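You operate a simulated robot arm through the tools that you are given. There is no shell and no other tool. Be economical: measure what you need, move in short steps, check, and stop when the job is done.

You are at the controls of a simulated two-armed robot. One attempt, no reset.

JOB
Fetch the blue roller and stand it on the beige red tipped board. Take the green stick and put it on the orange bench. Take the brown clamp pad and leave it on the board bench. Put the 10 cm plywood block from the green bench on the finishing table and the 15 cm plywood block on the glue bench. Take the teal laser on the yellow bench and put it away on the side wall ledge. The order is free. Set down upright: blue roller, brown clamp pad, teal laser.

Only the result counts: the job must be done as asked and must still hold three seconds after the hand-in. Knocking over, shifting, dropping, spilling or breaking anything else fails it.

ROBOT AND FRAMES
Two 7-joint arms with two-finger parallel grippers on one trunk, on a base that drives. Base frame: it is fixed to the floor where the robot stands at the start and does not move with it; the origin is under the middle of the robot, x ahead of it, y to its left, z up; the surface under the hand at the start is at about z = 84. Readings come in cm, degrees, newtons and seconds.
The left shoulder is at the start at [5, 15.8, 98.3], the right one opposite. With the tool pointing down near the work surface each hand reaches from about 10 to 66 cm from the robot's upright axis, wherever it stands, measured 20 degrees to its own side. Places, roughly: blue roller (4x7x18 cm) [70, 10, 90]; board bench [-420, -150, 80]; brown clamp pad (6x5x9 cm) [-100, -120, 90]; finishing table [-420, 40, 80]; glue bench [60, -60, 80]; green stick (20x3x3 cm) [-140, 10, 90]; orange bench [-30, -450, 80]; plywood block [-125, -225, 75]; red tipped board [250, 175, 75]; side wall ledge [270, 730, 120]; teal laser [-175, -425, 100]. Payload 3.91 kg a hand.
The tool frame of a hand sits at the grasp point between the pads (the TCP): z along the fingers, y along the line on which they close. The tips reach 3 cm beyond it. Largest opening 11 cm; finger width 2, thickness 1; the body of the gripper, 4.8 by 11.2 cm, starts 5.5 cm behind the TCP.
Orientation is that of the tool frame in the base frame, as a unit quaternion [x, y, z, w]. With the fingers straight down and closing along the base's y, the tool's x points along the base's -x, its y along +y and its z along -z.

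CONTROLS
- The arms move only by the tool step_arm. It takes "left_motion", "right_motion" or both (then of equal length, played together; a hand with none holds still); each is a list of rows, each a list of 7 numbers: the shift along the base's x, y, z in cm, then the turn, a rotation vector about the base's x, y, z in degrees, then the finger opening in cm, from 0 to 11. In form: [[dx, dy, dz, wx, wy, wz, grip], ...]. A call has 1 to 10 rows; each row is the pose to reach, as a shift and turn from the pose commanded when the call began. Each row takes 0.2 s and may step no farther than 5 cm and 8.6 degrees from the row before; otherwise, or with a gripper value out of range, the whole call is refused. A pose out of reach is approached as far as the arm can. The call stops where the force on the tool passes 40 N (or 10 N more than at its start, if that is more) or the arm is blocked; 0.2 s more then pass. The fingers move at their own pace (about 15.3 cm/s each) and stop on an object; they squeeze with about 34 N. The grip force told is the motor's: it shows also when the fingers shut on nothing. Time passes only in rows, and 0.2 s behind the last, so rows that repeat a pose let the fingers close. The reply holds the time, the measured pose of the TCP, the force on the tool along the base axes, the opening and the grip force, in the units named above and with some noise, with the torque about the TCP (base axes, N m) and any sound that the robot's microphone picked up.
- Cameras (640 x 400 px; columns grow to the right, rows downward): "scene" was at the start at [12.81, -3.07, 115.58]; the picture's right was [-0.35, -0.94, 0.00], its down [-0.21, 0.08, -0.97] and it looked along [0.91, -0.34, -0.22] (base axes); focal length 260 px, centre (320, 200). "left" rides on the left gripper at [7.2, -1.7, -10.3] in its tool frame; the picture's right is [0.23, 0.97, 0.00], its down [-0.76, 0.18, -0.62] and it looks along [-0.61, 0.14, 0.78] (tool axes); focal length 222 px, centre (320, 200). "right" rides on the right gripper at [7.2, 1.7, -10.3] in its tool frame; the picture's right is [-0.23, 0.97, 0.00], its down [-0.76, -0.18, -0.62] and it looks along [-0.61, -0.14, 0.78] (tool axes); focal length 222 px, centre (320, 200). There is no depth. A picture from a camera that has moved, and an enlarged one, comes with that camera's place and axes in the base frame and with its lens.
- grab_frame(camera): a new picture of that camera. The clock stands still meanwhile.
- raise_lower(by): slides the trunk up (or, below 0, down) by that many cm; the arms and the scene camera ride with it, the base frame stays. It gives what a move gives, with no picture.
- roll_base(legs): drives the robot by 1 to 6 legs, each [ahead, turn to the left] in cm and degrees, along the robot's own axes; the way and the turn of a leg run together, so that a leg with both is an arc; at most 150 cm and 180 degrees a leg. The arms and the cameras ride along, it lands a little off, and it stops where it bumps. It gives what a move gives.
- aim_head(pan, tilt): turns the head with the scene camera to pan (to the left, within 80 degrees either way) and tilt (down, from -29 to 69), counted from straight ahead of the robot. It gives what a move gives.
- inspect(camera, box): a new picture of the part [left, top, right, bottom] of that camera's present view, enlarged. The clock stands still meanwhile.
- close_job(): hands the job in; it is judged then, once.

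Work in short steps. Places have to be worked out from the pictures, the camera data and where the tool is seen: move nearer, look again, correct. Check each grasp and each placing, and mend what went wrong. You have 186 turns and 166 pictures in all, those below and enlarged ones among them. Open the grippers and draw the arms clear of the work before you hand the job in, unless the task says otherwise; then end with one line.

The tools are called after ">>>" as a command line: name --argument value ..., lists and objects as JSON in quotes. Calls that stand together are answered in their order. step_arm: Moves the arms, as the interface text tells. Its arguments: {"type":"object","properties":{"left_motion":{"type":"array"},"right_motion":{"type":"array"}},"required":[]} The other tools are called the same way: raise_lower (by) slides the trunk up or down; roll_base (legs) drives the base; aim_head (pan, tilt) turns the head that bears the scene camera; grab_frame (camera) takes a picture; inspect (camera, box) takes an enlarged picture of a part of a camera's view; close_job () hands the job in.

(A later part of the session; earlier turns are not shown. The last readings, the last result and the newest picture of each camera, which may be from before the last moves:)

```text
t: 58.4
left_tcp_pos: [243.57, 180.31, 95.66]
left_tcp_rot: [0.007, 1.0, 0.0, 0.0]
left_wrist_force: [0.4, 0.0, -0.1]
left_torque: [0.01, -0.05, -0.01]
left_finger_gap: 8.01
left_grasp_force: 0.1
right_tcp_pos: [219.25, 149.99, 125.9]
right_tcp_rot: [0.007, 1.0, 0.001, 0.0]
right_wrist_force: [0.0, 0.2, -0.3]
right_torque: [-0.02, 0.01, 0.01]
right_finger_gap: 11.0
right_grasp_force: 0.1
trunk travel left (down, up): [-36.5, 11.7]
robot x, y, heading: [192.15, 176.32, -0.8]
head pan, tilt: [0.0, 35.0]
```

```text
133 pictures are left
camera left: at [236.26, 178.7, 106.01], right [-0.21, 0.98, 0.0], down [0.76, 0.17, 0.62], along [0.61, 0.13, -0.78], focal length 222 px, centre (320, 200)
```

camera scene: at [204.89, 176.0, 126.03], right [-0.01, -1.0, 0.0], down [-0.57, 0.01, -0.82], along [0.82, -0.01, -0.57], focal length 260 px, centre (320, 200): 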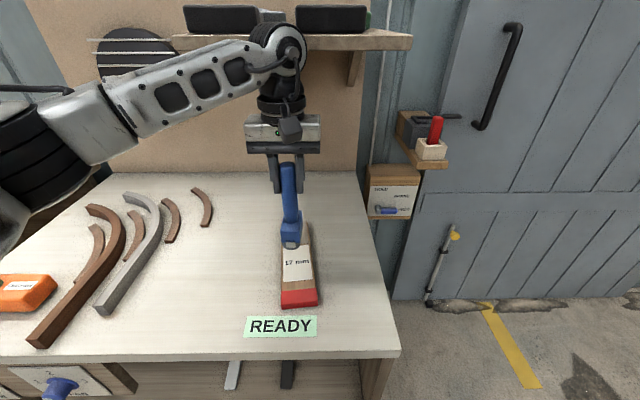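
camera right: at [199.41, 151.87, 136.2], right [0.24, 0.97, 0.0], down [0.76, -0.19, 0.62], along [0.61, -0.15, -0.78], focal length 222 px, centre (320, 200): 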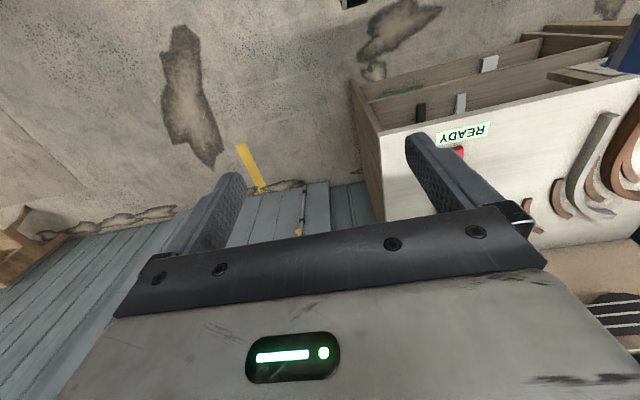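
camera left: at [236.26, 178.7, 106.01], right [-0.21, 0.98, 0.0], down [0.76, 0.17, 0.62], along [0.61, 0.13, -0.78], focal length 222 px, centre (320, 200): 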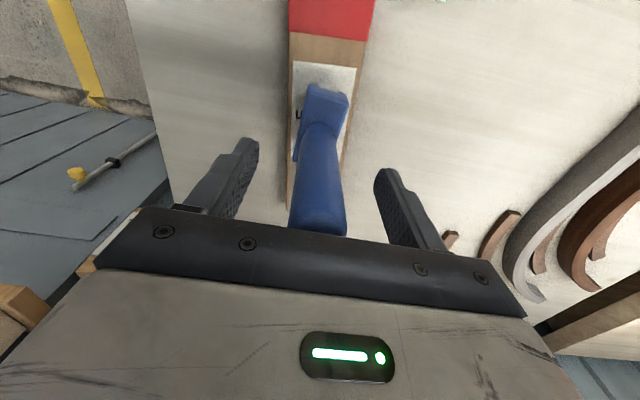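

It stands. Raise the hand straight up and retract, then check.

>>> step_arm --left_motion '[[0, 0, 4, 0, 0, 0, 8], [0, 0, 8, 0, 0, 0, 8], [0, 0, 12, 0, 0, 0, 8], [0, 0, 16, 0, 0, 0, 8], [-5, 2, 18, 0, 0, 0, 8], [-10, 4, 18, 0, 0, 0, 8], [-15, 8, 18, 0, 0, 0, 8], [-20, 11, 18, 0, 0, 0, 8]]'

>>> grab_frame --camera "scene"

```text
refused: row 5 steps farther than a row can; nothing moved
```

```text
132 pictures are left
camera scene: at [204.88, 176.0, 126.03], right [-0.01, -1.0, 0.0], down [-0.57, 0.01, -0.82], along [0.82, -0.01, -0.57], focal length 260 px, centre (320, 200)
```

scene: 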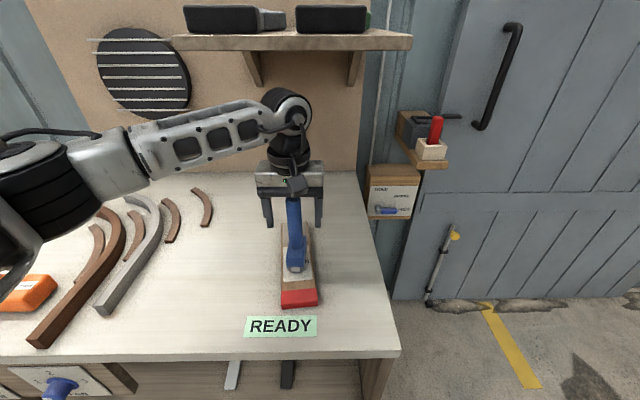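

A step was too large; resend with smaller ones.

>>> step_arm --left_motion '[[0, 0, 4, 0, 0, 0, 8], [0, 0, 8, 0, 0, 0, 8], [0, 0, 12, 0, 0, 0, 8], [0, 0, 16, 0, 0, 0, 8], [-4, 2, 18, 0, 0, 0, 8], [-8, 4, 18, 0, 0, 0, 8], [-12, 6, 18, 0, 0, 0, 8], [-16, 8, 18, 0, 0, 0, 8], [-20, 10, 18, 0, 0, 0, 8], [-20, 10, 18, 0, 0, 0, 8]]'

>>> grab_frame --camera "scene"

```text
t: 60.6
left_tcp_pos: [223.33, 190.13, 113.75]
left_tcp_rot: [0.007, 1.0, 0.0, 0.0]
left_wrist_force: [-0.4, 0.3, 0.0]
left_torque: [-0.01, -0.02, 0.0]
left_finger_gap: 8.03
left_grasp_force: 0.0
right_tcp_pos: [219.23, 150.05, 125.93]
right_tcp_rot: [0.007, 1.0, 0.0, -0.001]
right_wrist_force: [-0.6, 0.7, 0.0]
right_torque: [0.04, 0.03, 0.02]
right_finger_gap: 11.0
right_grasp_force: 0.0
trunk travel left (down, up): [-36.5, 11.7]
robot x, y, heading: [191.97, 176.22, -0.8]
head pan, tilt: [0.0, 35.0]
```

```text
131 pictures are left
camera scene: at [204.9, 175.98, 126.02], right [-0.01, -1.0, 0.0], down [-0.57, 0.01, -0.82], along [0.82, -0.01, -0.57], focal length 260 px, centre (320, 200)
```

scene: 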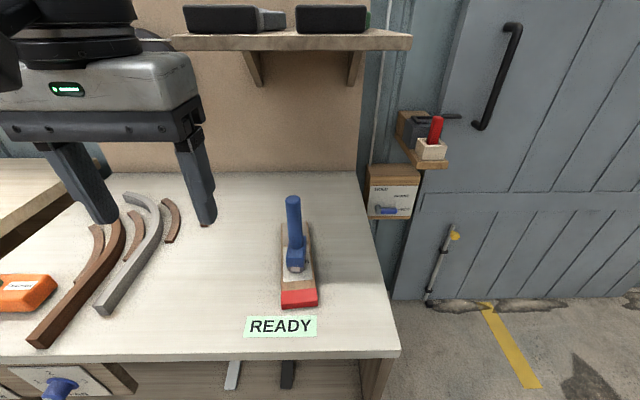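

The roller stands well. Back out into the corridor, turn around and look toward the benches behind.

>>> roll_base --legs '[[0, 9], [-135, 0], [0, -173], [0, -15]]'

>>> aim_head --pan 0 --tilt 18

>>> grab_frame --camera "scene"

```text
t: 76.3
left_tcp_pos: [22.47, 142.76, 113.84]
left_tcp_rot: [1.0, -0.024, 0.0, 0.0]
left_wrist_force: [0.5, 0.7, -1.2]
left_torque: [0.02, -0.01, 0.03]
left_finger_gap: 8.0
left_grasp_force: 0.1
right_tcp_pos: [27.86, 182.63, 125.95]
right_tcp_rot: [1.0, -0.024, -0.001, 0.0]
right_wrist_force: [0.3, -0.2, -0.7]
right_torque: [-0.02, 0.01, 0.01]
right_finger_gap: 10.98
right_grasp_force: 0.1
trunk travel left (down, up): [-36.5, 11.7]
robot x, y, heading: [54.11, 155.47, 177.2]
head pan, tilt: [0.0, 35.0]
```

```text
t: 77.1
left_tcp_pos: [22.41, 142.58, 113.79]
left_tcp_rot: [1.0, -0.024, 0.0, 0.0]
left_wrist_force: [0.2, 0.3, -0.4]
left_torque: [-0.01, -0.03, 0.02]
left_finger_gap: 8.0
left_grasp_force: 0.0
right_tcp_pos: [27.83, 182.68, 125.89]
right_tcp_rot: [1.0, -0.023, 0.0, 0.0]
right_wrist_force: [-0.6, 0.4, 1.1]
right_torque: [0.01, 0.01, 0.0]
right_finger_gap: 11.0
right_grasp_force: 0.1
trunk travel left (down, up): [-36.5, 11.7]
robot x, y, heading: [54.47, 155.28, 177.5]
head pan, tilt: [0.0, 18.0]
```

```text
130 pictures are left
camera scene: at [40.97, 156.5, 128.73], right [0.05, 1.0, 0.0], down [0.31, -0.01, -0.95], along [-0.95, 0.04, -0.31], focal length 260 px, centre (320, 200)
```

scene: 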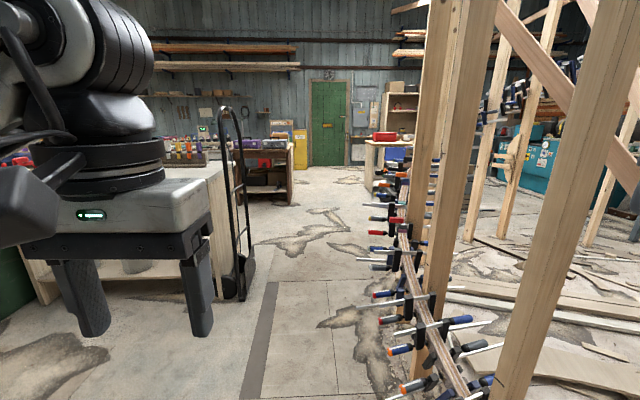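

The bench with the clamps runs along x≈-115; drive into the aisle beside it and face it at y≈30.

>>> roll_base --legs '[[88, 0], [0, 90], [130, 0], [0, -88]]'

>>> grab_frame --camera "scene"

>>> aim_head --pan 60 --tilt 18

>>> grab_frame --camera "scene"

```text
t: 80.5
left_tcp_pos: [-41.82, 146.12, 113.82]
left_tcp_rot: [0.999, -0.032, 0.0, -0.001]
left_wrist_force: [0.5, -0.2, -0.2]
left_torque: [0.01, 0.02, 0.01]
left_finger_gap: 7.98
left_grasp_force: 0.1
right_tcp_pos: [-35.58, 185.94, 125.88]
right_tcp_rot: [0.999, -0.033, 0.0, 0.0]
right_wrist_force: [0.6, 0.2, -0.6]
right_torque: [0.0, 0.06, -0.01]
right_finger_gap: 10.97
right_grasp_force: 0.0
trunk travel left (down, up): [-36.5, 11.7]
robot x, y, heading: [-10.07, 158.32, 176.3]
head pan, tilt: [0.0, 18.0]
stopped in leg 1: the robot was blocked; the commanded pose is now the measured one
```

```text
129 pictures are left
camera scene: at [-22.95, 159.62, 128.76], right [0.07, 1.0, 0.0], down [0.31, -0.02, -0.95], along [-0.95, 0.06, -0.31], focal length 260 px, centre (320, 200)
```

scene: 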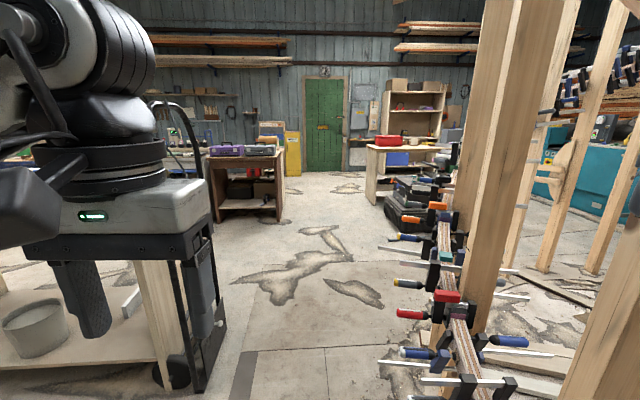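

```text
t: 81.8
left_tcp_pos: [-42.03, 146.21, 113.88]
left_tcp_rot: [0.999, -0.033, 0.001, 0.0]
left_wrist_force: [0.5, 0.3, -0.9]
left_torque: [-0.02, 0.0, -0.03]
left_finger_gap: 7.98
left_grasp_force: 0.0
right_tcp_pos: [-35.87, 186.16, 125.91]
right_tcp_rot: [0.999, -0.033, 0.001, 0.0]
right_wrist_force: [-0.7, -0.4, 0.6]
right_torque: [0.01, 0.01, 0.02]
right_finger_gap: 10.98
right_grasp_force: 0.1
trunk travel left (down, up): [-36.5, 11.7]
robot x, y, heading: [-9.9, 158.5, 176.3]
head pan, tilt: [60.0, 18.0]
```

```text
128 pictures are left
camera scene: at [-18.99, 151.28, 128.74], right [-0.83, 0.56, 0.0], down [0.17, 0.26, -0.95], along [-0.53, -0.79, -0.31], focal length 260 px, centre (320, 200)
```

scene: 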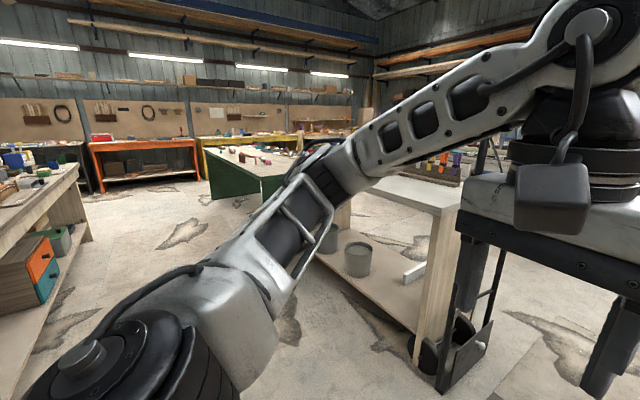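

The base bumped a post on the right at x=-10, so I back off 15 cm, then turn left into the aisle.

>>> roll_base --legs '[[-15, 0], [0, 90], [125, 0], [0, -88]]'

>>> aim_head --pan 20 --tilt 22

>>> grab_frame --camera "scene"

>>> aim_head --pan -60 --tilt 18

>>> grab_frame --camera "scene"

```text
t: 96.5
left_tcp_pos: [-28.56, 20.41, 113.73]
left_tcp_rot: [1.0, 0.024, 0.001, 0.0]
left_wrist_force: [-0.5, 0.6, -0.3]
left_torque: [-0.02, 0.01, 0.02]
left_finger_gap: 8.0
left_grasp_force: 0.0
right_tcp_pos: [-26.81, 60.88, 125.94]
right_tcp_rot: [1.0, 0.024, 0.001, 0.0]
right_wrist_force: [0.1, -0.5, 0.0]
right_torque: [-0.03, 0.01, 0.0]
right_finger_gap: 10.98
right_grasp_force: 0.0
trunk travel left (down, up): [-36.5, 11.7]
robot x, y, heading: [1.89, 36.32, -177.3]
head pan, tilt: [60.0, 18.0]
```

```text
t: 97.6
left_tcp_pos: [-28.49, 20.48, 113.75]
left_tcp_rot: [1.0, 0.024, 0.001, -0.001]
left_wrist_force: [0.2, 0.1, 0.5]
left_torque: [-0.07, -0.01, -0.07]
left_finger_gap: 8.01
left_grasp_force: 0.0
right_tcp_pos: [-26.75, 60.71, 125.9]
right_tcp_rot: [1.0, 0.024, 0.001, 0.0]
right_wrist_force: [0.6, -0.5, 0.3]
right_torque: [0.0, 0.01, -0.02]
right_finger_gap: 11.0
right_grasp_force: 0.1
trunk travel left (down, up): [-36.5, 11.7]
robot x, y, heading: [1.7, 36.44, -177.2]
head pan, tilt: [20.0, 22.0]
```

```text
127 pictures are left
camera scene: at [-10.44, 32.87, 128.09], right [-0.39, 0.92, 0.0], down [0.35, 0.14, -0.93], along [-0.86, -0.36, -0.37], focal length 260 px, centre (320, 200)
```

scene: 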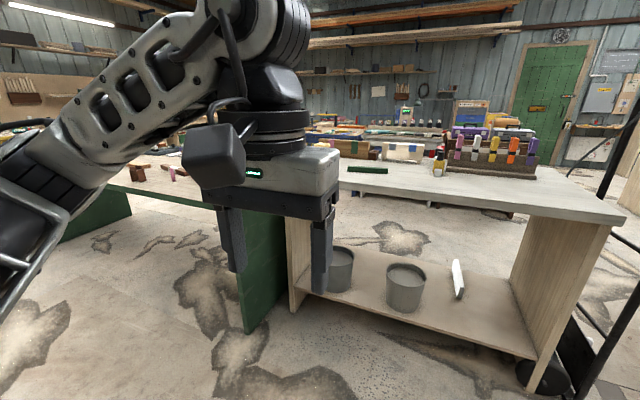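

```text
t: 99.1
left_tcp_pos: [-28.37, 20.54, 113.74]
left_tcp_rot: [1.0, 0.025, 0.0, 0.0]
left_wrist_force: [-0.3, 0.8, 0.2]
left_torque: [-0.01, 0.01, 0.02]
left_finger_gap: 8.01
left_grasp_force: 0.1
right_tcp_pos: [-26.82, 60.84, 125.89]
right_tcp_rot: [1.0, 0.024, 0.0, 0.001]
right_wrist_force: [0.2, 0.7, 0.2]
right_torque: [-0.02, -0.02, -0.01]
right_finger_gap: 11.02
right_grasp_force: 0.0
trunk travel left (down, up): [-36.5, 11.7]
robot x, y, heading: [2.37, 36.31, -177.3]
head pan, tilt: [-60.0, 18.0]
```

```text
126 pictures are left
camera scene: at [-6.93, 44.31, 128.74], right [0.84, 0.54, 0.0], down [0.17, -0.26, -0.95], along [-0.51, 0.8, -0.31], focal length 260 px, centre (320, 200)
```

scene: 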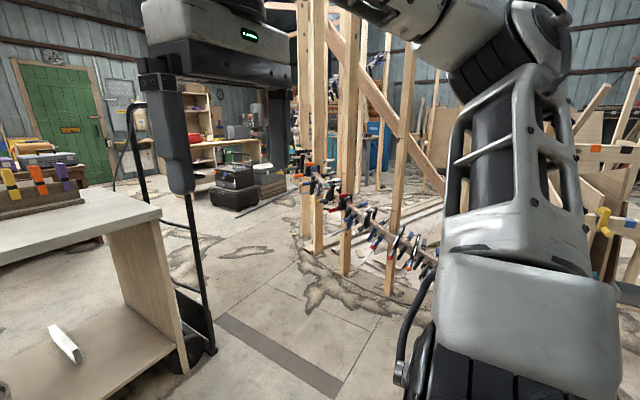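

The green stick lies on the near bench (at pixel (367,170)). Drive 55 cm closer and look.

>>> roll_base --legs '[[58, 0]]'

>>> aim_head --pan 5 --tilt 30

>>> grab_frame --camera "scene"

>>> grab_frame --camera "left"

```text
t: 102.4
left_tcp_pos: [-87.36, 19.4, 113.68]
left_tcp_rot: [1.0, 0.011, 0.001, 0.0]
left_wrist_force: [-0.2, -0.1, -0.1]
left_torque: [0.01, -0.02, 0.04]
left_finger_gap: 7.99
left_grasp_force: 0.0
right_tcp_pos: [-84.6, 59.62, 125.93]
right_tcp_rot: [1.0, 0.009, 0.001, 0.0]
right_wrist_force: [-0.6, 0.7, 0.4]
right_torque: [-0.04, 0.01, -0.02]
right_finger_gap: 11.01
right_grasp_force: 0.0
trunk travel left (down, up): [-36.5, 11.7]
robot x, y, heading: [-56.47, 34.36, -178.8]
head pan, tilt: [-60.0, 18.0]
```

```text
t: 103.8
left_tcp_pos: [-87.36, 19.55, 113.75]
left_tcp_rot: [1.0, 0.01, 0.002, 0.0]
left_wrist_force: [0.1, 0.2, -0.6]
left_torque: [0.03, -0.01, -0.01]
left_finger_gap: 8.0
left_grasp_force: 0.0
right_tcp_pos: [-84.43, 59.58, 126.0]
right_tcp_rot: [1.0, 0.01, 0.002, 0.0]
right_wrist_force: [0.9, 0.5, -0.1]
right_torque: [0.01, 0.02, 0.04]
right_finger_gap: 11.0
right_grasp_force: 0.1
trunk travel left (down, up): [-36.5, 11.7]
robot x, y, heading: [-56.23, 34.41, -179.0]
head pan, tilt: [5.0, 30.0]
```

```text
125 pictures are left
camera scene: at [-69.31, 33.66, 126.81], right [-0.11, 0.99, 0.0], down [0.5, 0.05, -0.87], along [-0.86, -0.09, -0.5], focal length 260 px, centre (320, 200)
```

scene: 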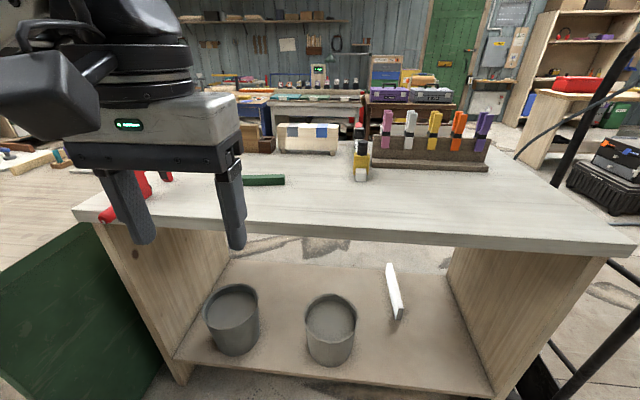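

```text
124 pictures are left
camera left: at [-80.15, 21.25, 124.15], right [0.25, -0.97, 0.0], down [-0.76, -0.19, 0.62], along [-0.6, -0.15, -0.78], focal length 222 px, centre (320, 200)
```

left: 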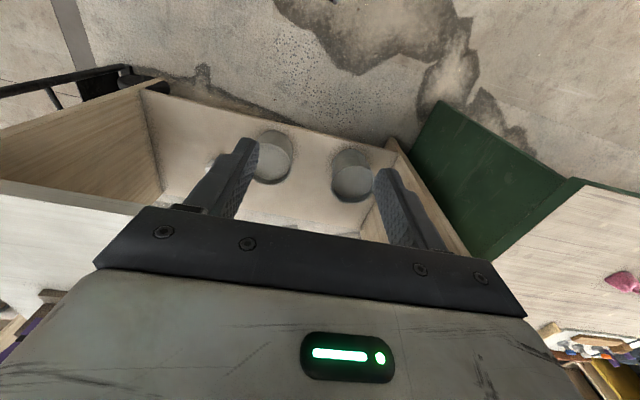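

Stick lies along y at about x=-151, y from 12 to -8, near the clamp rack. Turn 10° left, drive up 38 cm and look with the hand moved.

>>> roll_base --legs '[[0, 10], [36, 0]]'

>>> aim_head --pan 10 --tilt 40

>>> grab_frame --camera "scene"

>>> grab_frame --camera "left"

```text
t: 106.8
left_tcp_pos: [-118.0, 6.65, 113.79]
left_tcp_rot: [0.994, 0.107, 0.001, 0.0]
left_wrist_force: [0.0, -0.6, -0.6]
left_torque: [0.0, 0.0, -0.03]
left_finger_gap: 7.99
left_grasp_force: 0.0
right_tcp_pos: [-122.95, 46.79, 125.82]
right_tcp_rot: [0.994, 0.105, 0.001, 0.0]
right_wrist_force: [-0.2, -0.3, -1.1]
right_torque: [0.0, -0.03, -0.02]
right_finger_gap: 11.02
right_grasp_force: 0.1
trunk travel left (down, up): [-36.5, 11.7]
robot x, y, heading: [-90.43, 27.45, -167.9]
head pan, tilt: [5.0, 30.0]
```

```text
t: 107.5
left_tcp_pos: [-117.92, 6.61, 113.73]
left_tcp_rot: [0.994, 0.106, 0.0, 0.0]
left_wrist_force: [0.1, -0.4, 0.1]
left_torque: [0.0, 0.0, 0.0]
left_finger_gap: 7.99
left_grasp_force: 0.1
right_tcp_pos: [-122.83, 46.72, 125.84]
right_tcp_rot: [0.994, 0.106, 0.001, 0.0]
right_wrist_force: [0.4, -0.1, 0.5]
right_torque: [-0.03, -0.04, -0.01]
right_finger_gap: 10.99
right_grasp_force: 0.0
trunk travel left (down, up): [-36.5, 11.7]
robot x, y, heading: [-90.75, 27.41, -168.1]
head pan, tilt: [10.0, 40.0]
```

```text
123 pictures are left
camera scene: at [-102.21, 23.57, 125.27], right [-0.38, 0.93, 0.0], down [0.59, 0.24, -0.77], along [-0.71, -0.29, -0.64], focal length 260 px, centre (320, 200)
```

scene: 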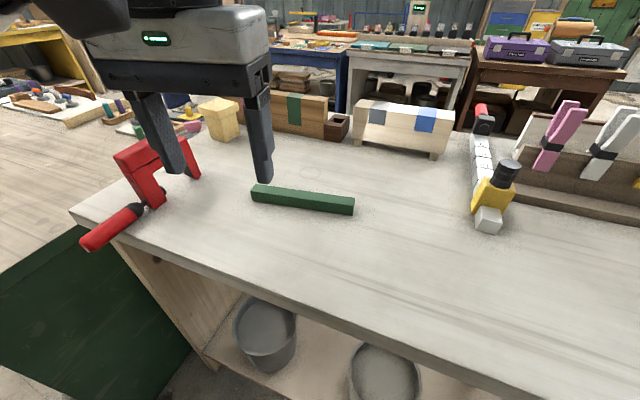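

```text
122 pictures are left
camera left: at [-111.27, 9.87, 124.15], right [0.43, -0.9, 0.0], down [-0.71, -0.34, 0.62], along [-0.56, -0.27, -0.78], focal length 222 px, centre (320, 200)
```

left: 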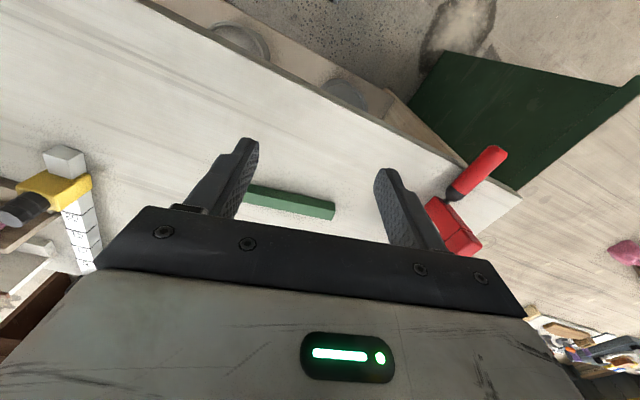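

Triangulating, this bench top is higher (stick centre z≈93) and the stick is centred near (-136.6, 5.9), direction ~107°. I turn the left hand by -85° so it closes across the stick, moving above it.

>>> step_arm --left_motion '[[-2, 0, 0, 0, 0, -8.5, 8], [-4, 0, 0, 0, 0, -17, 8], [-6, 0, 0, 0, 0, -25.5, 8], [-8, 0, 0, 0, 0, -34, 8], [-10, 0, 0, 0, 0, -42.5, 8], [-12, 0, 0, 0, 0, -51, 8], [-14, 0, 0, 0, 0, -59.5, 8], [-16, 0, 0, 0, 0, -68, 8], [-18, -0.5, 0, 0, 0, -76.5, 8], [-18.6, -0.7, 0, 0, 0, -85, 8]]'

>>> grab_frame --camera "left"

>>> grab_frame --camera "scene"

```text
t: 109.7
left_tcp_pos: [-122.38, 14.69, 111.13]
left_tcp_rot: [0.807, -0.59, 0.0, 0.001]
left_wrist_force: [0.3, 0.3, -0.1]
left_torque: [-0.03, 0.01, 0.0]
left_finger_gap: 8.01
left_grasp_force: 0.1
left hand out of reach, approached as far as the arm can: row 7, 8, 9, 10
right_tcp_pos: [-122.84, 46.72, 125.83]
right_tcp_rot: [0.994, 0.106, 0.0, 0.0]
right_wrist_force: [-0.8, 1.0, -0.3]
right_torque: [0.02, 0.03, -0.03]
right_finger_gap: 10.99
right_grasp_force: 0.0
trunk travel left (down, up): [-36.5, 11.7]
robot x, y, heading: [-90.63, 27.27, -167.8]
head pan, tilt: [10.0, 40.0]
```

```text
121 pictures are left
camera left: at [-118.55, 8.36, 121.47], right [-0.86, -0.51, 0.0], down [-0.4, 0.67, 0.62], along [-0.32, 0.54, -0.78], focal length 222 px, centre (320, 200)
```

left: 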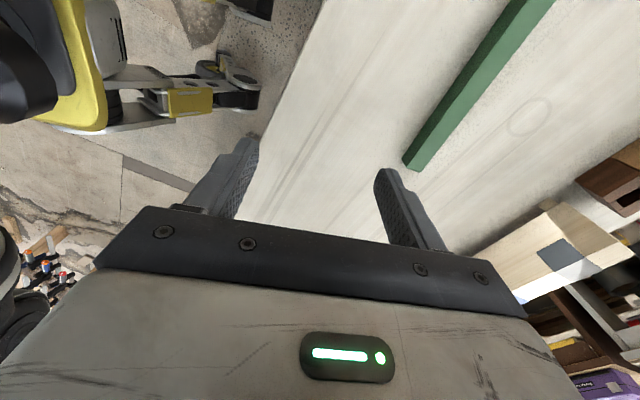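

```text
120 pictures are left
camera scene: at [-102.2, 23.58, 125.27], right [-0.38, 0.93, 0.0], down [0.6, 0.24, -0.77], along [-0.71, -0.29, -0.64], focal length 260 px, centre (320, 200)
```

scene: 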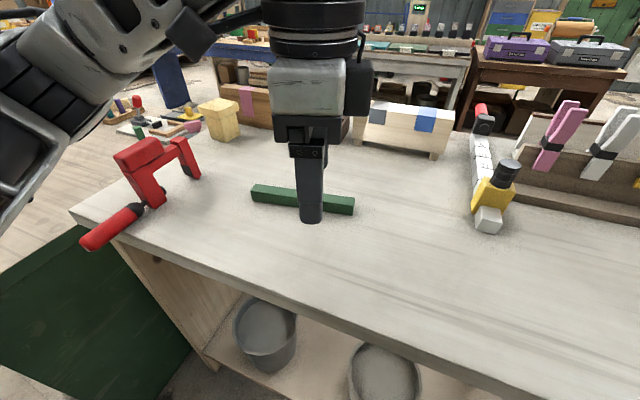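

Rotation is achieved but the position lagged. Try moving on from here.

>>> step_arm --left_motion '[[-3, -2, 1, 0, 0, 0, 8], [-6, -4, 1, 0, 0, 0, 8], [-9, -6, 1, 0, 0, 0, 8], [-12, -8, 1, 0, 0, 0, 8], [-14.2, -8.8, 1, 0, 0, 0, 8], [-14.2, -8.8, 1, 0, 0, 0, 8]]'

>>> grab_frame --camera "left"

```text
t: 111.1
left_tcp_pos: [-122.38, 14.45, 110.07]
left_tcp_rot: [0.806, -0.592, 0.001, 0.0]
left_wrist_force: [0.6, 0.0, -0.7]
left_torque: [-0.01, 0.03, 0.01]
left_finger_gap: 8.02
left_grasp_force: 0.0
left hand out of reach, approached as far as the arm can: row 1, 2, 3, 4, 5, 6
right_tcp_pos: [-122.88, 46.65, 125.86]
right_tcp_rot: [0.994, 0.105, 0.001, 0.001]
right_wrist_force: [0.3, -0.3, 0.2]
right_torque: [-0.02, -0.03, -0.01]
right_finger_gap: 10.99
right_grasp_force: 0.0
trunk travel left (down, up): [-36.5, 11.7]
robot x, y, heading: [-90.73, 27.41, -167.8]
head pan, tilt: [10.0, 40.0]
```

```text
119 pictures are left
camera left: at [-118.54, 8.17, 120.41], right [-0.86, -0.51, 0.0], down [-0.4, 0.67, 0.62], along [-0.32, 0.54, -0.78], focal length 222 px, centre (320, 200)
```

left: 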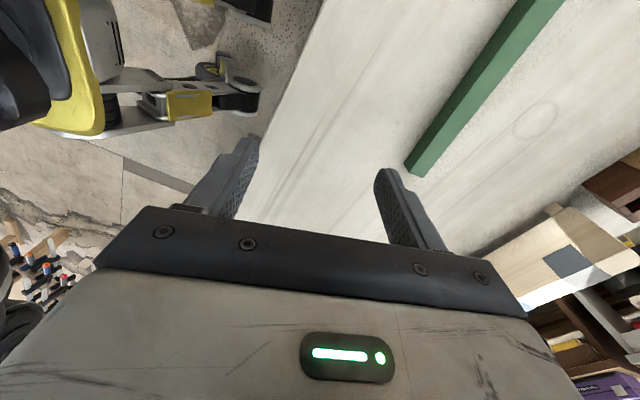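

A wrist limit blocks that way; rotate back and then go the other way (+95°).

>>> step_arm --left_motion '[[0, 0, 0, 0, 0, 8.5, 8], [0, -1, 0, 0, 0, 17, 8], [0, -2, 0, 0, 0, 25.5, 8], [0, -3, 0, 0, 0, 34, 8], [0, -4, 0, 0, 0, 42.5, 8], [0, -5, 1, 0, 0, 51, 8], [0, -6, 2, 0, 0, 59.5, 8], [0, -7, 2, 0, 0, 68, 8], [0, -7, 2, 0, 0, 76.5, 8], [0, -7, 2, 0, 0, 85, 8]]'

>>> step_arm --left_motion '[[0, 0, 0, 0, 0, 8.5, 8], [0, 0, 0, 0, 0, 17, 8], [0, 0, 0, 0, 0, 25.5, 8], [0, 0, 0, 0, 0, 34, 8], [0, 0, 0, 0, 0, 42.5, 8], [0, 0, 0, 0, 0, 51, 8], [0, 0, 0, 0, 0, 59.5, 8], [0, 0, 0, 0, 0, 68, 8], [0, 0, 0, 0, 0, 76.5, 8], [0, 0, 0, 0, 0, 85, 8]]'

>>> grab_frame --camera "left"

```text
t: 113.3
left_tcp_pos: [-122.17, 7.49, 112.25]
left_tcp_rot: [0.994, 0.108, 0.001, 0.0]
left_wrist_force: [-0.4, 0.1, -0.1]
left_torque: [-0.01, 0.0, 0.01]
left_finger_gap: 8.02
left_grasp_force: 0.1
right_tcp_pos: [-122.92, 46.71, 125.91]
right_tcp_rot: [0.994, 0.105, 0.0, 0.0]
right_wrist_force: [-0.7, -0.2, 0.5]
right_torque: [-0.02, -0.01, 0.0]
right_finger_gap: 11.02
right_grasp_force: 0.1
trunk travel left (down, up): [-36.5, 11.7]
robot x, y, heading: [-90.57, 27.58, -167.9]
head pan, tilt: [10.0, 40.0]
```

```text
t: 115.5
left_tcp_pos: [-122.4, 7.55, 112.25]
left_tcp_rot: [0.66, 0.751, 0.001, -0.001]
left_wrist_force: [-0.2, -0.1, 0.0]
left_torque: [-0.03, 0.03, -0.03]
left_finger_gap: 7.99
left_grasp_force: 0.0
right_tcp_pos: [-123.06, 46.84, 125.86]
right_tcp_rot: [0.994, 0.105, 0.002, 0.0]
right_wrist_force: [0.0, 0.1, -0.5]
right_torque: [0.0, -0.01, 0.01]
right_finger_gap: 11.0
right_grasp_force: 0.1
trunk travel left (down, up): [-36.5, 11.7]
robot x, y, heading: [-90.47, 27.53, -167.8]
head pan, tilt: [10.0, 40.0]
```

```text
118 pictures are left
camera left: at [-125.0, 14.5, 122.71], right [0.94, 0.35, 0.0], down [0.28, -0.73, 0.62], along [0.22, -0.58, -0.78], focal length 222 px, centre (320, 200)
```

left: 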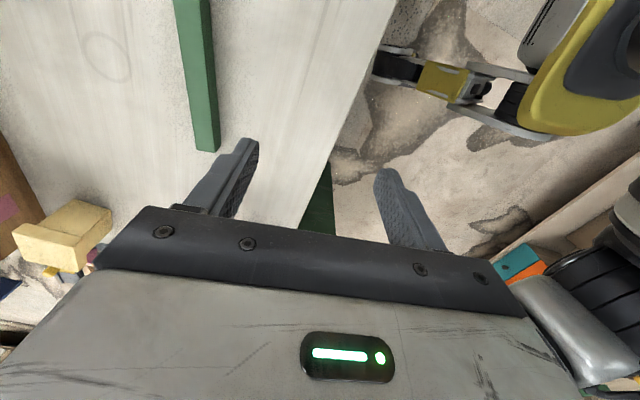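

From here the stick is centred near (-136.6, 6), angle ~100°. Move above it and lower partway.

>>> step_arm --left_motion '[[-4, -0.5, 0, 0, 0, 2, 8], [-8, -1, 0, 0, 0, 3, 8], [-12, -1.5, -2, 0, 0, 3, 8], [-14.2, -1.7, -6, 0, 0, 3, 8], [-14.2, -1.7, -10, 0, 0, 3, 8], [-14.2, -1.7, -11, 0, 0, 3, 8]]'

>>> grab_frame --camera "left"

>>> grab_frame --camera "scene"

```text
t: 116.9
left_tcp_pos: [-136.5, 6.07, 101.29]
left_tcp_rot: [0.642, 0.767, 0.0, -0.002]
left_wrist_force: [0.3, 0.9, 0.1]
left_torque: [0.0, -0.03, 0.0]
left_finger_gap: 7.98
left_grasp_force: 0.0
right_tcp_pos: [-123.0, 46.78, 125.9]
right_tcp_rot: [0.994, 0.106, 0.001, 0.001]
right_wrist_force: [0.6, -0.3, 0.1]
right_torque: [0.01, -0.04, 0.0]
right_finger_gap: 10.99
right_grasp_force: 0.0
trunk travel left (down, up): [-36.5, 11.7]
robot x, y, heading: [-90.84, 27.74, -167.9]
head pan, tilt: [10.0, 40.0]
```

```text
117 pictures are left
camera left: at [-139.46, 12.9, 111.75], right [0.92, 0.4, 0.0], down [0.31, -0.72, 0.62], along [0.25, -0.57, -0.78], focal length 222 px, centre (320, 200)
```

left: 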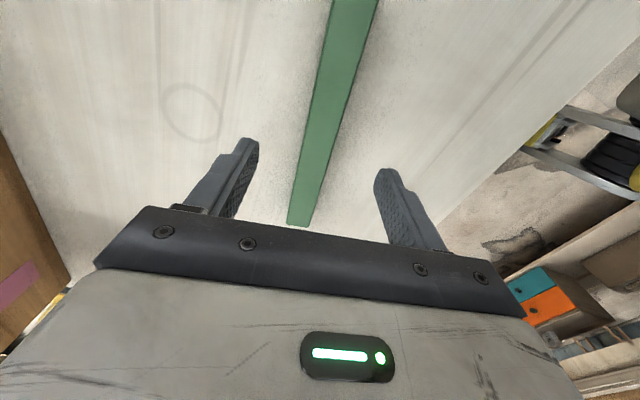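

```text
116 pictures are left
camera scene: at [-102.21, 23.56, 125.27], right [-0.38, 0.93, 0.0], down [0.6, 0.24, -0.77], along [-0.71, -0.29, -0.64], focal length 260 px, centre (320, 200)
```

scene: 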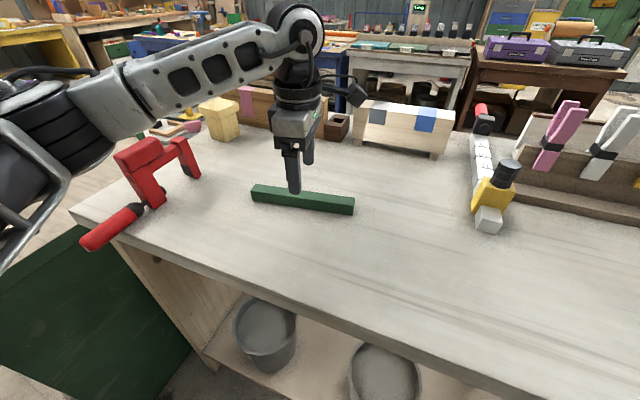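

Stick is centred between the fingers. Descend gradually.

>>> step_arm --left_motion '[[0, 0, -3, 0, 0, 0, 8], [0, 0, -5.5, 0, 0, 0, 8], [0, 0, -6.5, 0, 0, 0, 8], [0, 0, -7, 0, 0, 0, 8], [0, 0, -7.5, 0, 0, 0, 8]]'

>>> inspect --camera "scene" --box '[220, 90, 380, 250]'

>>> grab_frame --camera "left"

```text
t: 118.0
left_tcp_pos: [-136.43, 6.0, 95.08]
left_tcp_rot: [0.64, 0.768, -0.002, -0.005]
left_wrist_force: [4.5, -0.7, 14.7]
left_torque: [-0.02, -0.85, -0.06]
left_finger_gap: 8.23
left_grasp_force: 2.1
right_tcp_pos: [-122.78, 46.79, 125.84]
right_tcp_rot: [0.994, 0.106, -0.001, 0.0]
right_wrist_force: [-0.1, 0.4, -0.3]
right_torque: [-0.03, -0.01, -0.01]
right_finger_gap: 10.99
right_grasp_force: 0.1
trunk travel left (down, up): [-36.5, 11.7]
robot x, y, heading: [-90.32, 27.32, -167.6]
head pan, tilt: [10.0, 40.0]
stopped in row 5 (left hand): the force on the tool passed its limit at 46 N (the readings are from after the stop); the commanded pose is now the measured one
```

```text
2.50 times, centred on (300, 170) of scene
camera zoom: at [-102.13, 23.58, 125.27], right [-0.38, 0.93, 0.0], down [0.59, 0.24, -0.77], along [-0.71, -0.29, -0.64], focal length 650 px, centre (370, 275)
```

zoom: 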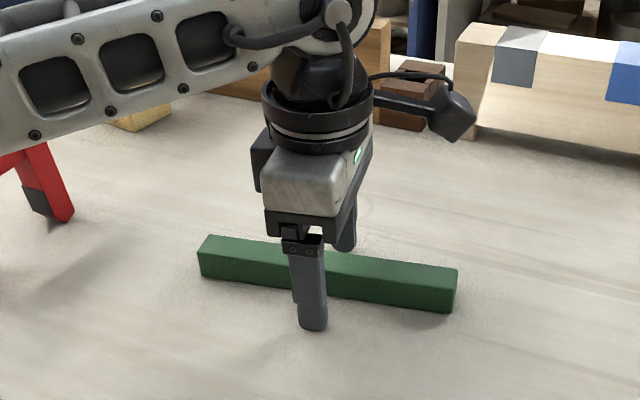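

```text
114 pictures are left
camera left: at [-139.38, 12.81, 105.47], right [0.92, 0.4, -0.01], down [0.32, -0.72, 0.62], along [0.24, -0.57, -0.79], focal length 222 px, centre (320, 200)
```

left: 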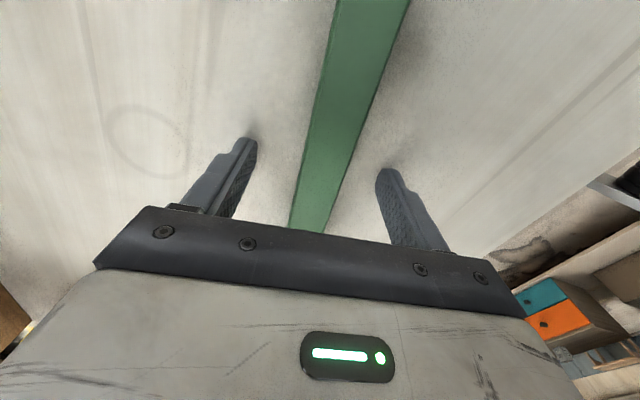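

Fingertips touch the bench (surface z≈92). Raise 0.5 cm and close.

>>> step_arm --left_motion '[[0, 0, 0.6, 0, 0, 0, 8], [0, 0, 0.6, 0, 0, 0, 5], [0, 0, 0.6, 0, 0, 0, 3], [0, 0, 0.6, 0, 0, 0, 1], [0, 0, 0.6, 0, 0, 0, 1]]'

>>> step_arm --left_motion '[[0, 0, 2, 0, 0, 0, 1], [0, 0, 5, 0, 0, 0, 1], [0, 0, 9, 0, 0, 0, 1], [0, 0, 13, 0, 0, 0, 1], [0, 0, 15, 0, 0, 0, 1]]'

>>> grab_frame --camera "scene"

```text
t: 119.2
left_tcp_pos: [-136.65, 5.9, 95.39]
left_tcp_rot: [0.64, 0.768, -0.002, -0.004]
left_wrist_force: [0.3, 0.4, 0.8]
left_torque: [0.01, 0.01, -0.02]
left_finger_gap: 2.51
left_grasp_force: 33.7
right_tcp_pos: [-122.98, 46.7, 125.92]
right_tcp_rot: [0.994, 0.106, 0.001, 0.0]
right_wrist_force: [-0.6, -0.4, -0.6]
right_torque: [-0.03, -0.03, -0.04]
right_finger_gap: 11.02
right_grasp_force: 0.1
trunk travel left (down, up): [-36.5, 11.7]
robot x, y, heading: [-90.71, 27.74, -167.9]
head pan, tilt: [10.0, 40.0]
```

```text
t: 120.4
left_tcp_pos: [-136.33, 6.17, 110.31]
left_tcp_rot: [0.641, 0.768, -0.003, -0.006]
left_wrist_force: [-0.5, -0.2, -0.8]
left_torque: [0.0, -0.01, 0.0]
left_finger_gap: 2.5
left_grasp_force: 33.5
right_tcp_pos: [-122.93, 46.67, 125.83]
right_tcp_rot: [0.994, 0.106, 0.001, 0.0]
right_wrist_force: [0.7, -0.9, 0.2]
right_torque: [0.02, -0.01, 0.0]
right_finger_gap: 11.02
right_grasp_force: 0.1
trunk travel left (down, up): [-36.5, 11.7]
robot x, y, heading: [-90.25, 27.34, -167.7]
head pan, tilt: [10.0, 40.0]
```

```text
113 pictures are left
camera scene: at [-102.2, 23.56, 125.27], right [-0.38, 0.93, 0.0], down [0.6, 0.24, -0.77], along [-0.71, -0.29, -0.64], focal length 260 px, centre (320, 200)
```

scene: 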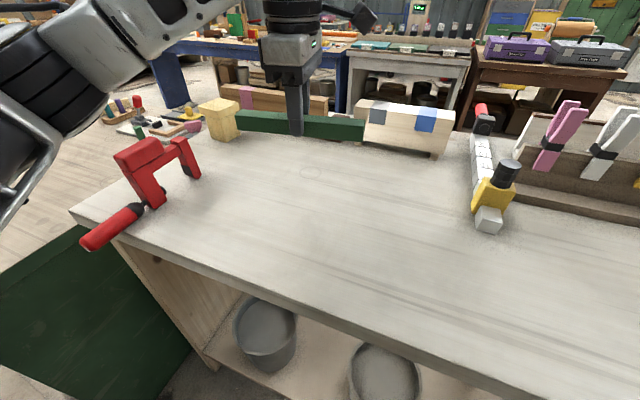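

Stick held (bottom ~3.4 cm under the TCP). Pull the hand in, back into the aisle and turn toward the green bench.

>>> step_arm --left_motion '[[4, 1, 2, 0, 0, 0, 1], [8, 2, 3, 0, 0, 0, 1], [12, 3, 4, 0, 0, 0, 1], [15, 3, 5, 0, 0, 0, 1], [15, 3, 5, 0, 0, 0, 1]]'

>>> roll_base --legs '[[-58, 0], [0, 78]]'

>>> aim_head --pan -40 --tilt 20

>>> grab_frame --camera "scene"

```text
t: 121.6
left_tcp_pos: [-121.35, 8.84, 115.23]
left_tcp_rot: [0.641, 0.768, -0.002, -0.004]
left_wrist_force: [-0.1, 0.4, -2.1]
left_torque: [0.01, 0.04, 0.02]
left_finger_gap: 2.51
left_grasp_force: 34.1
right_tcp_pos: [-122.85, 46.72, 125.92]
right_tcp_rot: [0.994, 0.106, 0.001, -0.001]
right_wrist_force: [0.2, -0.2, 1.0]
right_torque: [0.0, 0.01, 0.01]
right_finger_gap: 10.99
right_grasp_force: 0.0
trunk travel left (down, up): [-36.5, 11.7]
robot x, y, heading: [-90.56, 27.61, -167.7]
head pan, tilt: [10.0, 40.0]
```

```text
t: 128.3
left_tcp_pos: [-21.07, 5.61, 115.23]
left_tcp_rot: [0.014, 1.0, -0.004, -0.001]
left_wrist_force: [0.0, 0.1, -0.3]
left_torque: [-0.01, -0.01, 0.0]
left_finger_gap: 2.51
left_grasp_force: 33.5
right_tcp_pos: [-58.24, 11.82, 125.97]
right_tcp_rot: [0.704, 0.71, 0.0, -0.001]
right_wrist_force: [0.0, 0.0, 0.5]
right_torque: [-0.01, -0.01, -0.05]
right_finger_gap: 11.0
right_grasp_force: 0.1
trunk travel left (down, up): [-36.5, 11.7]
robot x, y, heading: [-32.73, 39.76, -89.5]
head pan, tilt: [10.0, 40.0]
```

```text
t: 129.5
left_tcp_pos: [-21.1, 5.67, 115.1]
left_tcp_rot: [0.013, 1.0, -0.004, -0.002]
left_wrist_force: [0.4, -0.3, -0.2]
left_torque: [-0.01, -0.02, -0.01]
left_finger_gap: 2.48
left_grasp_force: 33.9
right_tcp_pos: [-58.39, 11.89, 125.87]
right_tcp_rot: [0.705, 0.71, 0.001, -0.001]
right_wrist_force: [-0.2, 0.4, 0.2]
right_torque: [0.02, 0.0, -0.03]
right_finger_gap: 10.99
right_grasp_force: 0.0
trunk travel left (down, up): [-36.5, 11.7]
robot x, y, heading: [-32.76, 39.72, -89.5]
head pan, tilt: [-40.0, 20.0]
```

```text
112 pictures are left
camera scene: at [-38.71, 28.62, 128.41], right [-0.77, 0.64, 0.0], down [0.22, 0.26, -0.94], along [-0.6, -0.72, -0.34], focal length 260 px, centre (320, 200)
```

scene: 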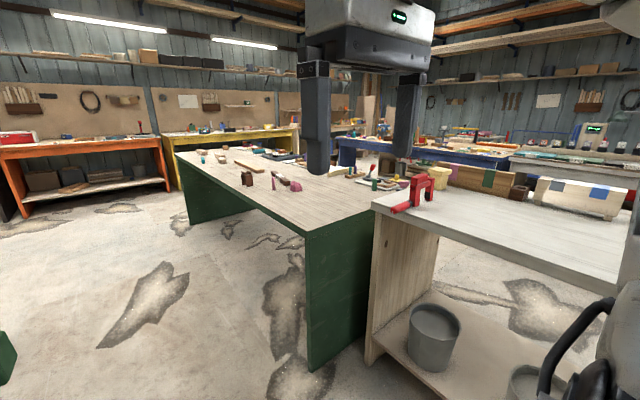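

The green bench has its near corner at about (-96,-49). Zoom on the things lying on it.

>>> inspect --camera "scene" --box '[170, 130, 330, 230]'

```text
4.00 times, centred on (250, 180) of scene
camera zoom: at [-38.71, 28.62, 128.41], right [-0.77, 0.64, 0.0], down [0.22, 0.26, -0.94], along [-0.6, -0.72, -0.34], focal length 1041 px, centre (600, 280)
```

zoom: 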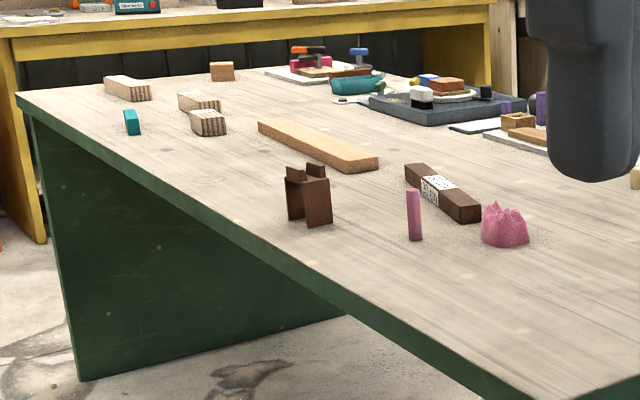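

Brown pad is the notched brown piece; the striped plywood blocks lie further along. Drive down the aisle to y≈-190 and face the table.

>>> roll_base --legs '[[145, 0], [80, 0], [0, -90]]'

>>> aim_head --pan 0 --tilt 25

>>> grab_frame --camera "scene"

```text
t: 144.3
left_tcp_pos: [-62.19, -194.9, 115.22]
left_tcp_rot: [0.71, 0.704, -0.002, -0.005]
left_wrist_force: [0.5, 0.3, -0.4]
left_torque: [0.0, -0.03, -0.02]
left_finger_gap: 2.52
left_grasp_force: 34.2
right_tcp_pos: [-56.64, -157.63, 125.85]
right_tcp_rot: [1.0, 0.012, 0.001, 0.0]
right_wrist_force: [0.1, -0.7, 0.0]
right_torque: [0.03, -0.03, 0.02]
right_finger_gap: 11.03
right_grasp_force: 0.0
trunk travel left (down, up): [-36.5, 11.7]
robot x, y, heading: [-28.33, -182.65, -178.8]
head pan, tilt: [-40.0, 20.0]
```

```text
t: 145.4
left_tcp_pos: [-62.22, -195.01, 115.12]
left_tcp_rot: [0.71, 0.704, -0.002, -0.004]
left_wrist_force: [0.1, 0.4, -0.2]
left_torque: [0.01, -0.01, -0.01]
left_finger_gap: 2.51
left_grasp_force: 33.8
right_tcp_pos: [-56.67, -157.62, 125.9]
right_tcp_rot: [1.0, 0.012, 0.001, 0.0]
right_wrist_force: [0.2, 0.6, 0.9]
right_torque: [0.01, -0.01, -0.01]
right_finger_gap: 10.99
right_grasp_force: 0.2
trunk travel left (down, up): [-36.5, 11.7]
robot x, y, heading: [-28.07, -182.53, -178.5]
head pan, tilt: [0.0, 25.0]
```

```text
110 pictures are left
camera scene: at [-41.54, -182.78, 127.6], right [-0.02, 1.0, 0.0], down [0.42, 0.01, -0.91], along [-0.91, -0.02, -0.42], focal length 260 px, centre (320, 200)
```

scene: 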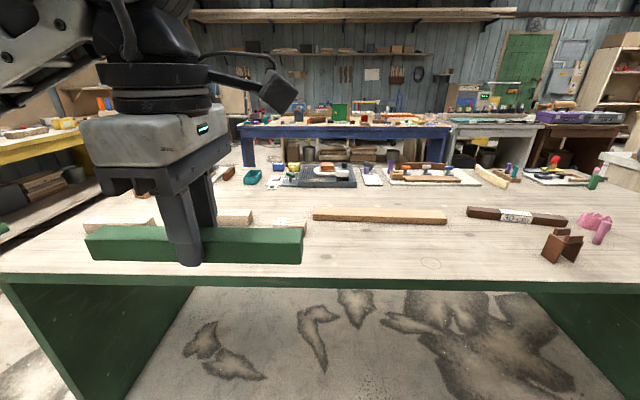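

The blocks are to the left behind the held stick. Shift along the aisle to y≈-238 so the right hand can take them.

>>> roll_base --legs '[[0, 88], [58, 0], [0, -88], [25, 0]]'

>>> aim_head --pan -10 --tilt 35

>>> grab_frame --camera "scene"

>>> grab_frame --camera "right"

```text
t: 157.6
left_tcp_pos: [-89.1, -255.0, 115.09]
left_tcp_rot: [0.709, 0.705, -0.002, -0.004]
left_wrist_force: [-0.3, 0.3, -1.0]
left_torque: [-0.01, 0.02, 0.02]
left_finger_gap: 2.49
left_grasp_force: 33.8
right_tcp_pos: [-83.69, -217.72, 125.84]
right_tcp_rot: [1.0, 0.013, 0.001, 0.0]
right_wrist_force: [-0.2, -0.1, -0.2]
right_torque: [0.01, -0.01, -0.02]
right_finger_gap: 10.99
right_grasp_force: 0.1
trunk travel left (down, up): [-36.5, 11.7]
robot x, y, heading: [-55.48, -242.47, -178.6]
head pan, tilt: [0.0, 25.0]
```

```text
t: 158.3
left_tcp_pos: [-89.17, -255.07, 115.17]
left_tcp_rot: [0.709, 0.705, -0.002, -0.004]
left_wrist_force: [-0.3, 0.2, -0.8]
left_torque: [-0.01, 0.01, 0.02]
left_finger_gap: 2.51
left_grasp_force: 34.0
right_tcp_pos: [-83.68, -217.67, 125.99]
right_tcp_rot: [1.0, 0.013, 0.0, 0.0]
right_wrist_force: [1.4, -0.4, -0.6]
right_torque: [0.01, 0.01, -0.02]
right_finger_gap: 11.0
right_grasp_force: 0.1
trunk travel left (down, up): [-36.5, 11.7]
robot x, y, heading: [-55.07, -243.13, -178.5]
head pan, tilt: [-10.0, 35.0]
```

```text
109 pictures are left
camera scene: at [-67.97, -241.34, 126.03], right [0.15, 0.99, 0.0], down [0.57, -0.08, -0.82], along [-0.81, 0.12, -0.57], focal length 260 px, centre (320, 200)
```

scene: 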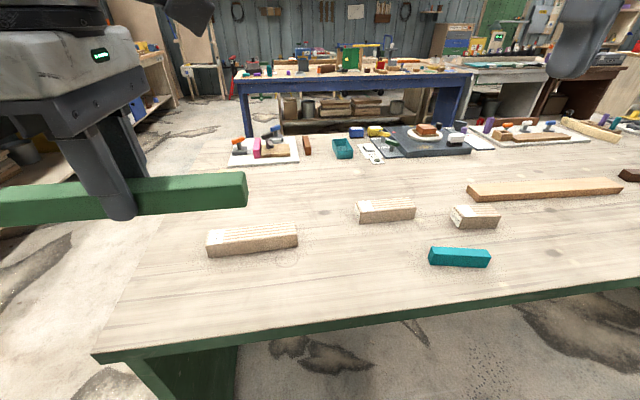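

```text
108 pictures are left
camera right: at [-76.39, -219.38, 136.17], right [-0.2, -0.98, 0.0], down [-0.77, 0.16, 0.62], along [-0.61, 0.13, -0.78], focal length 222 px, centre (320, 200)
```

right: 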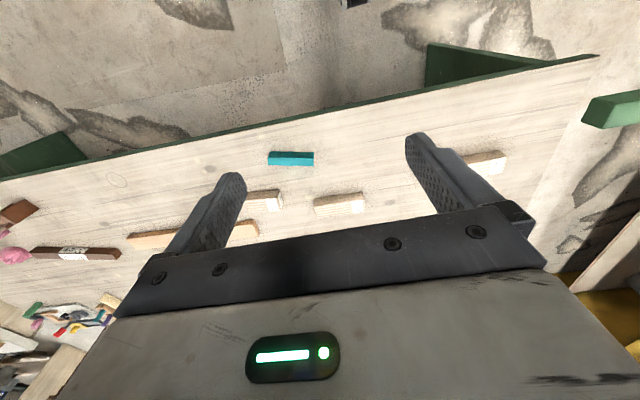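

Taking the table as z≈84 (triangulated), the blocks measure 19.5, 15.5 and 10 cm from left to right: the middle one is the 15 cm block, the right one the 10 cm. Zoom to verify.

>>> inspect --camera "scene" --box '[330, 170, 530, 290]'

>>> step_arm --right_motion '[[-2, 0, -1, 0, 0, -8.5, 11], [-4, 0, -2, 0, 0, -17, 11], [-6, 0, -3, 0, 0, -25.5, 11], [-8, 0, -4, 0, 0, -34, 11], [-10, 0, -5, 0, 0, -42.5, 11], [-12, 0, -6, 0, 0, -51, 11], [-14, 0, -7, 0, 0, -59.5, 11], [-16, 0, -8, 0, 0, -68, 11], [-16, 0, -9, 0, 0, -76.5, 11], [-16, 0, -10, 0, 0, -85, 11]]'

>>> grab_frame --camera "right"

```text
3.20 times, centred on (430, 230) of scene
camera zoom: at [-67.97, -241.34, 126.03], right [0.15, 0.99, 0.0], down [0.57, -0.08, -0.82], along [-0.81, 0.12, -0.57], focal length 832 px, centre (-32, 104)
```

zoom: 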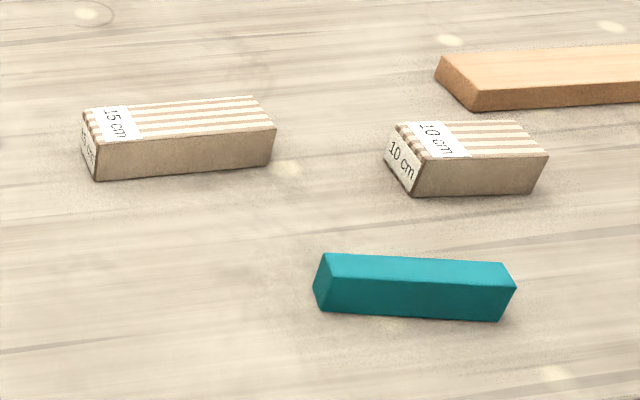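

```text
t: 160.5
left_tcp_pos: [-89.08, -255.05, 115.2]
left_tcp_rot: [0.709, 0.705, -0.003, -0.005]
left_wrist_force: [-0.2, 0.2, -0.9]
left_torque: [-0.01, 0.0, 0.0]
left_finger_gap: 2.52
left_grasp_force: 34.0
right_tcp_pos: [-99.74, -217.75, 115.97]
right_tcp_rot: [0.745, -0.667, 0.0, 0.0]
right_wrist_force: [0.7, -0.4, -0.6]
right_torque: [0.01, 0.04, 0.02]
right_finger_gap: 10.98
right_grasp_force: 0.0
trunk travel left (down, up): [-36.5, 11.7]
robot x, y, heading: [-55.16, -242.43, -178.6]
head pan, tilt: [-10.0, 35.0]
```

```text
106 pictures are left
camera right: at [-100.69, -225.22, 126.18], right [-0.99, 0.12, 0.0], down [0.09, 0.78, 0.62], along [0.07, 0.62, -0.78], focal length 222 px, centre (320, 200)
```

right: 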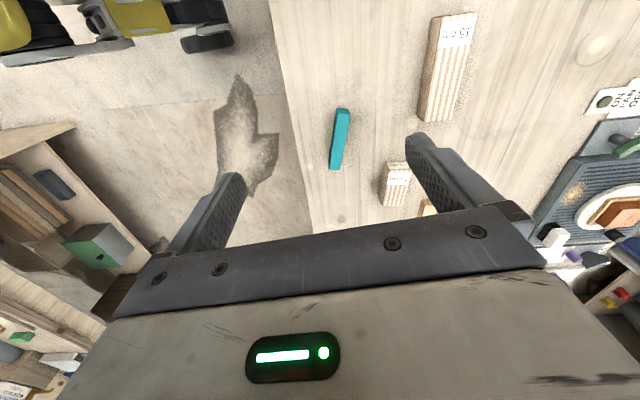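

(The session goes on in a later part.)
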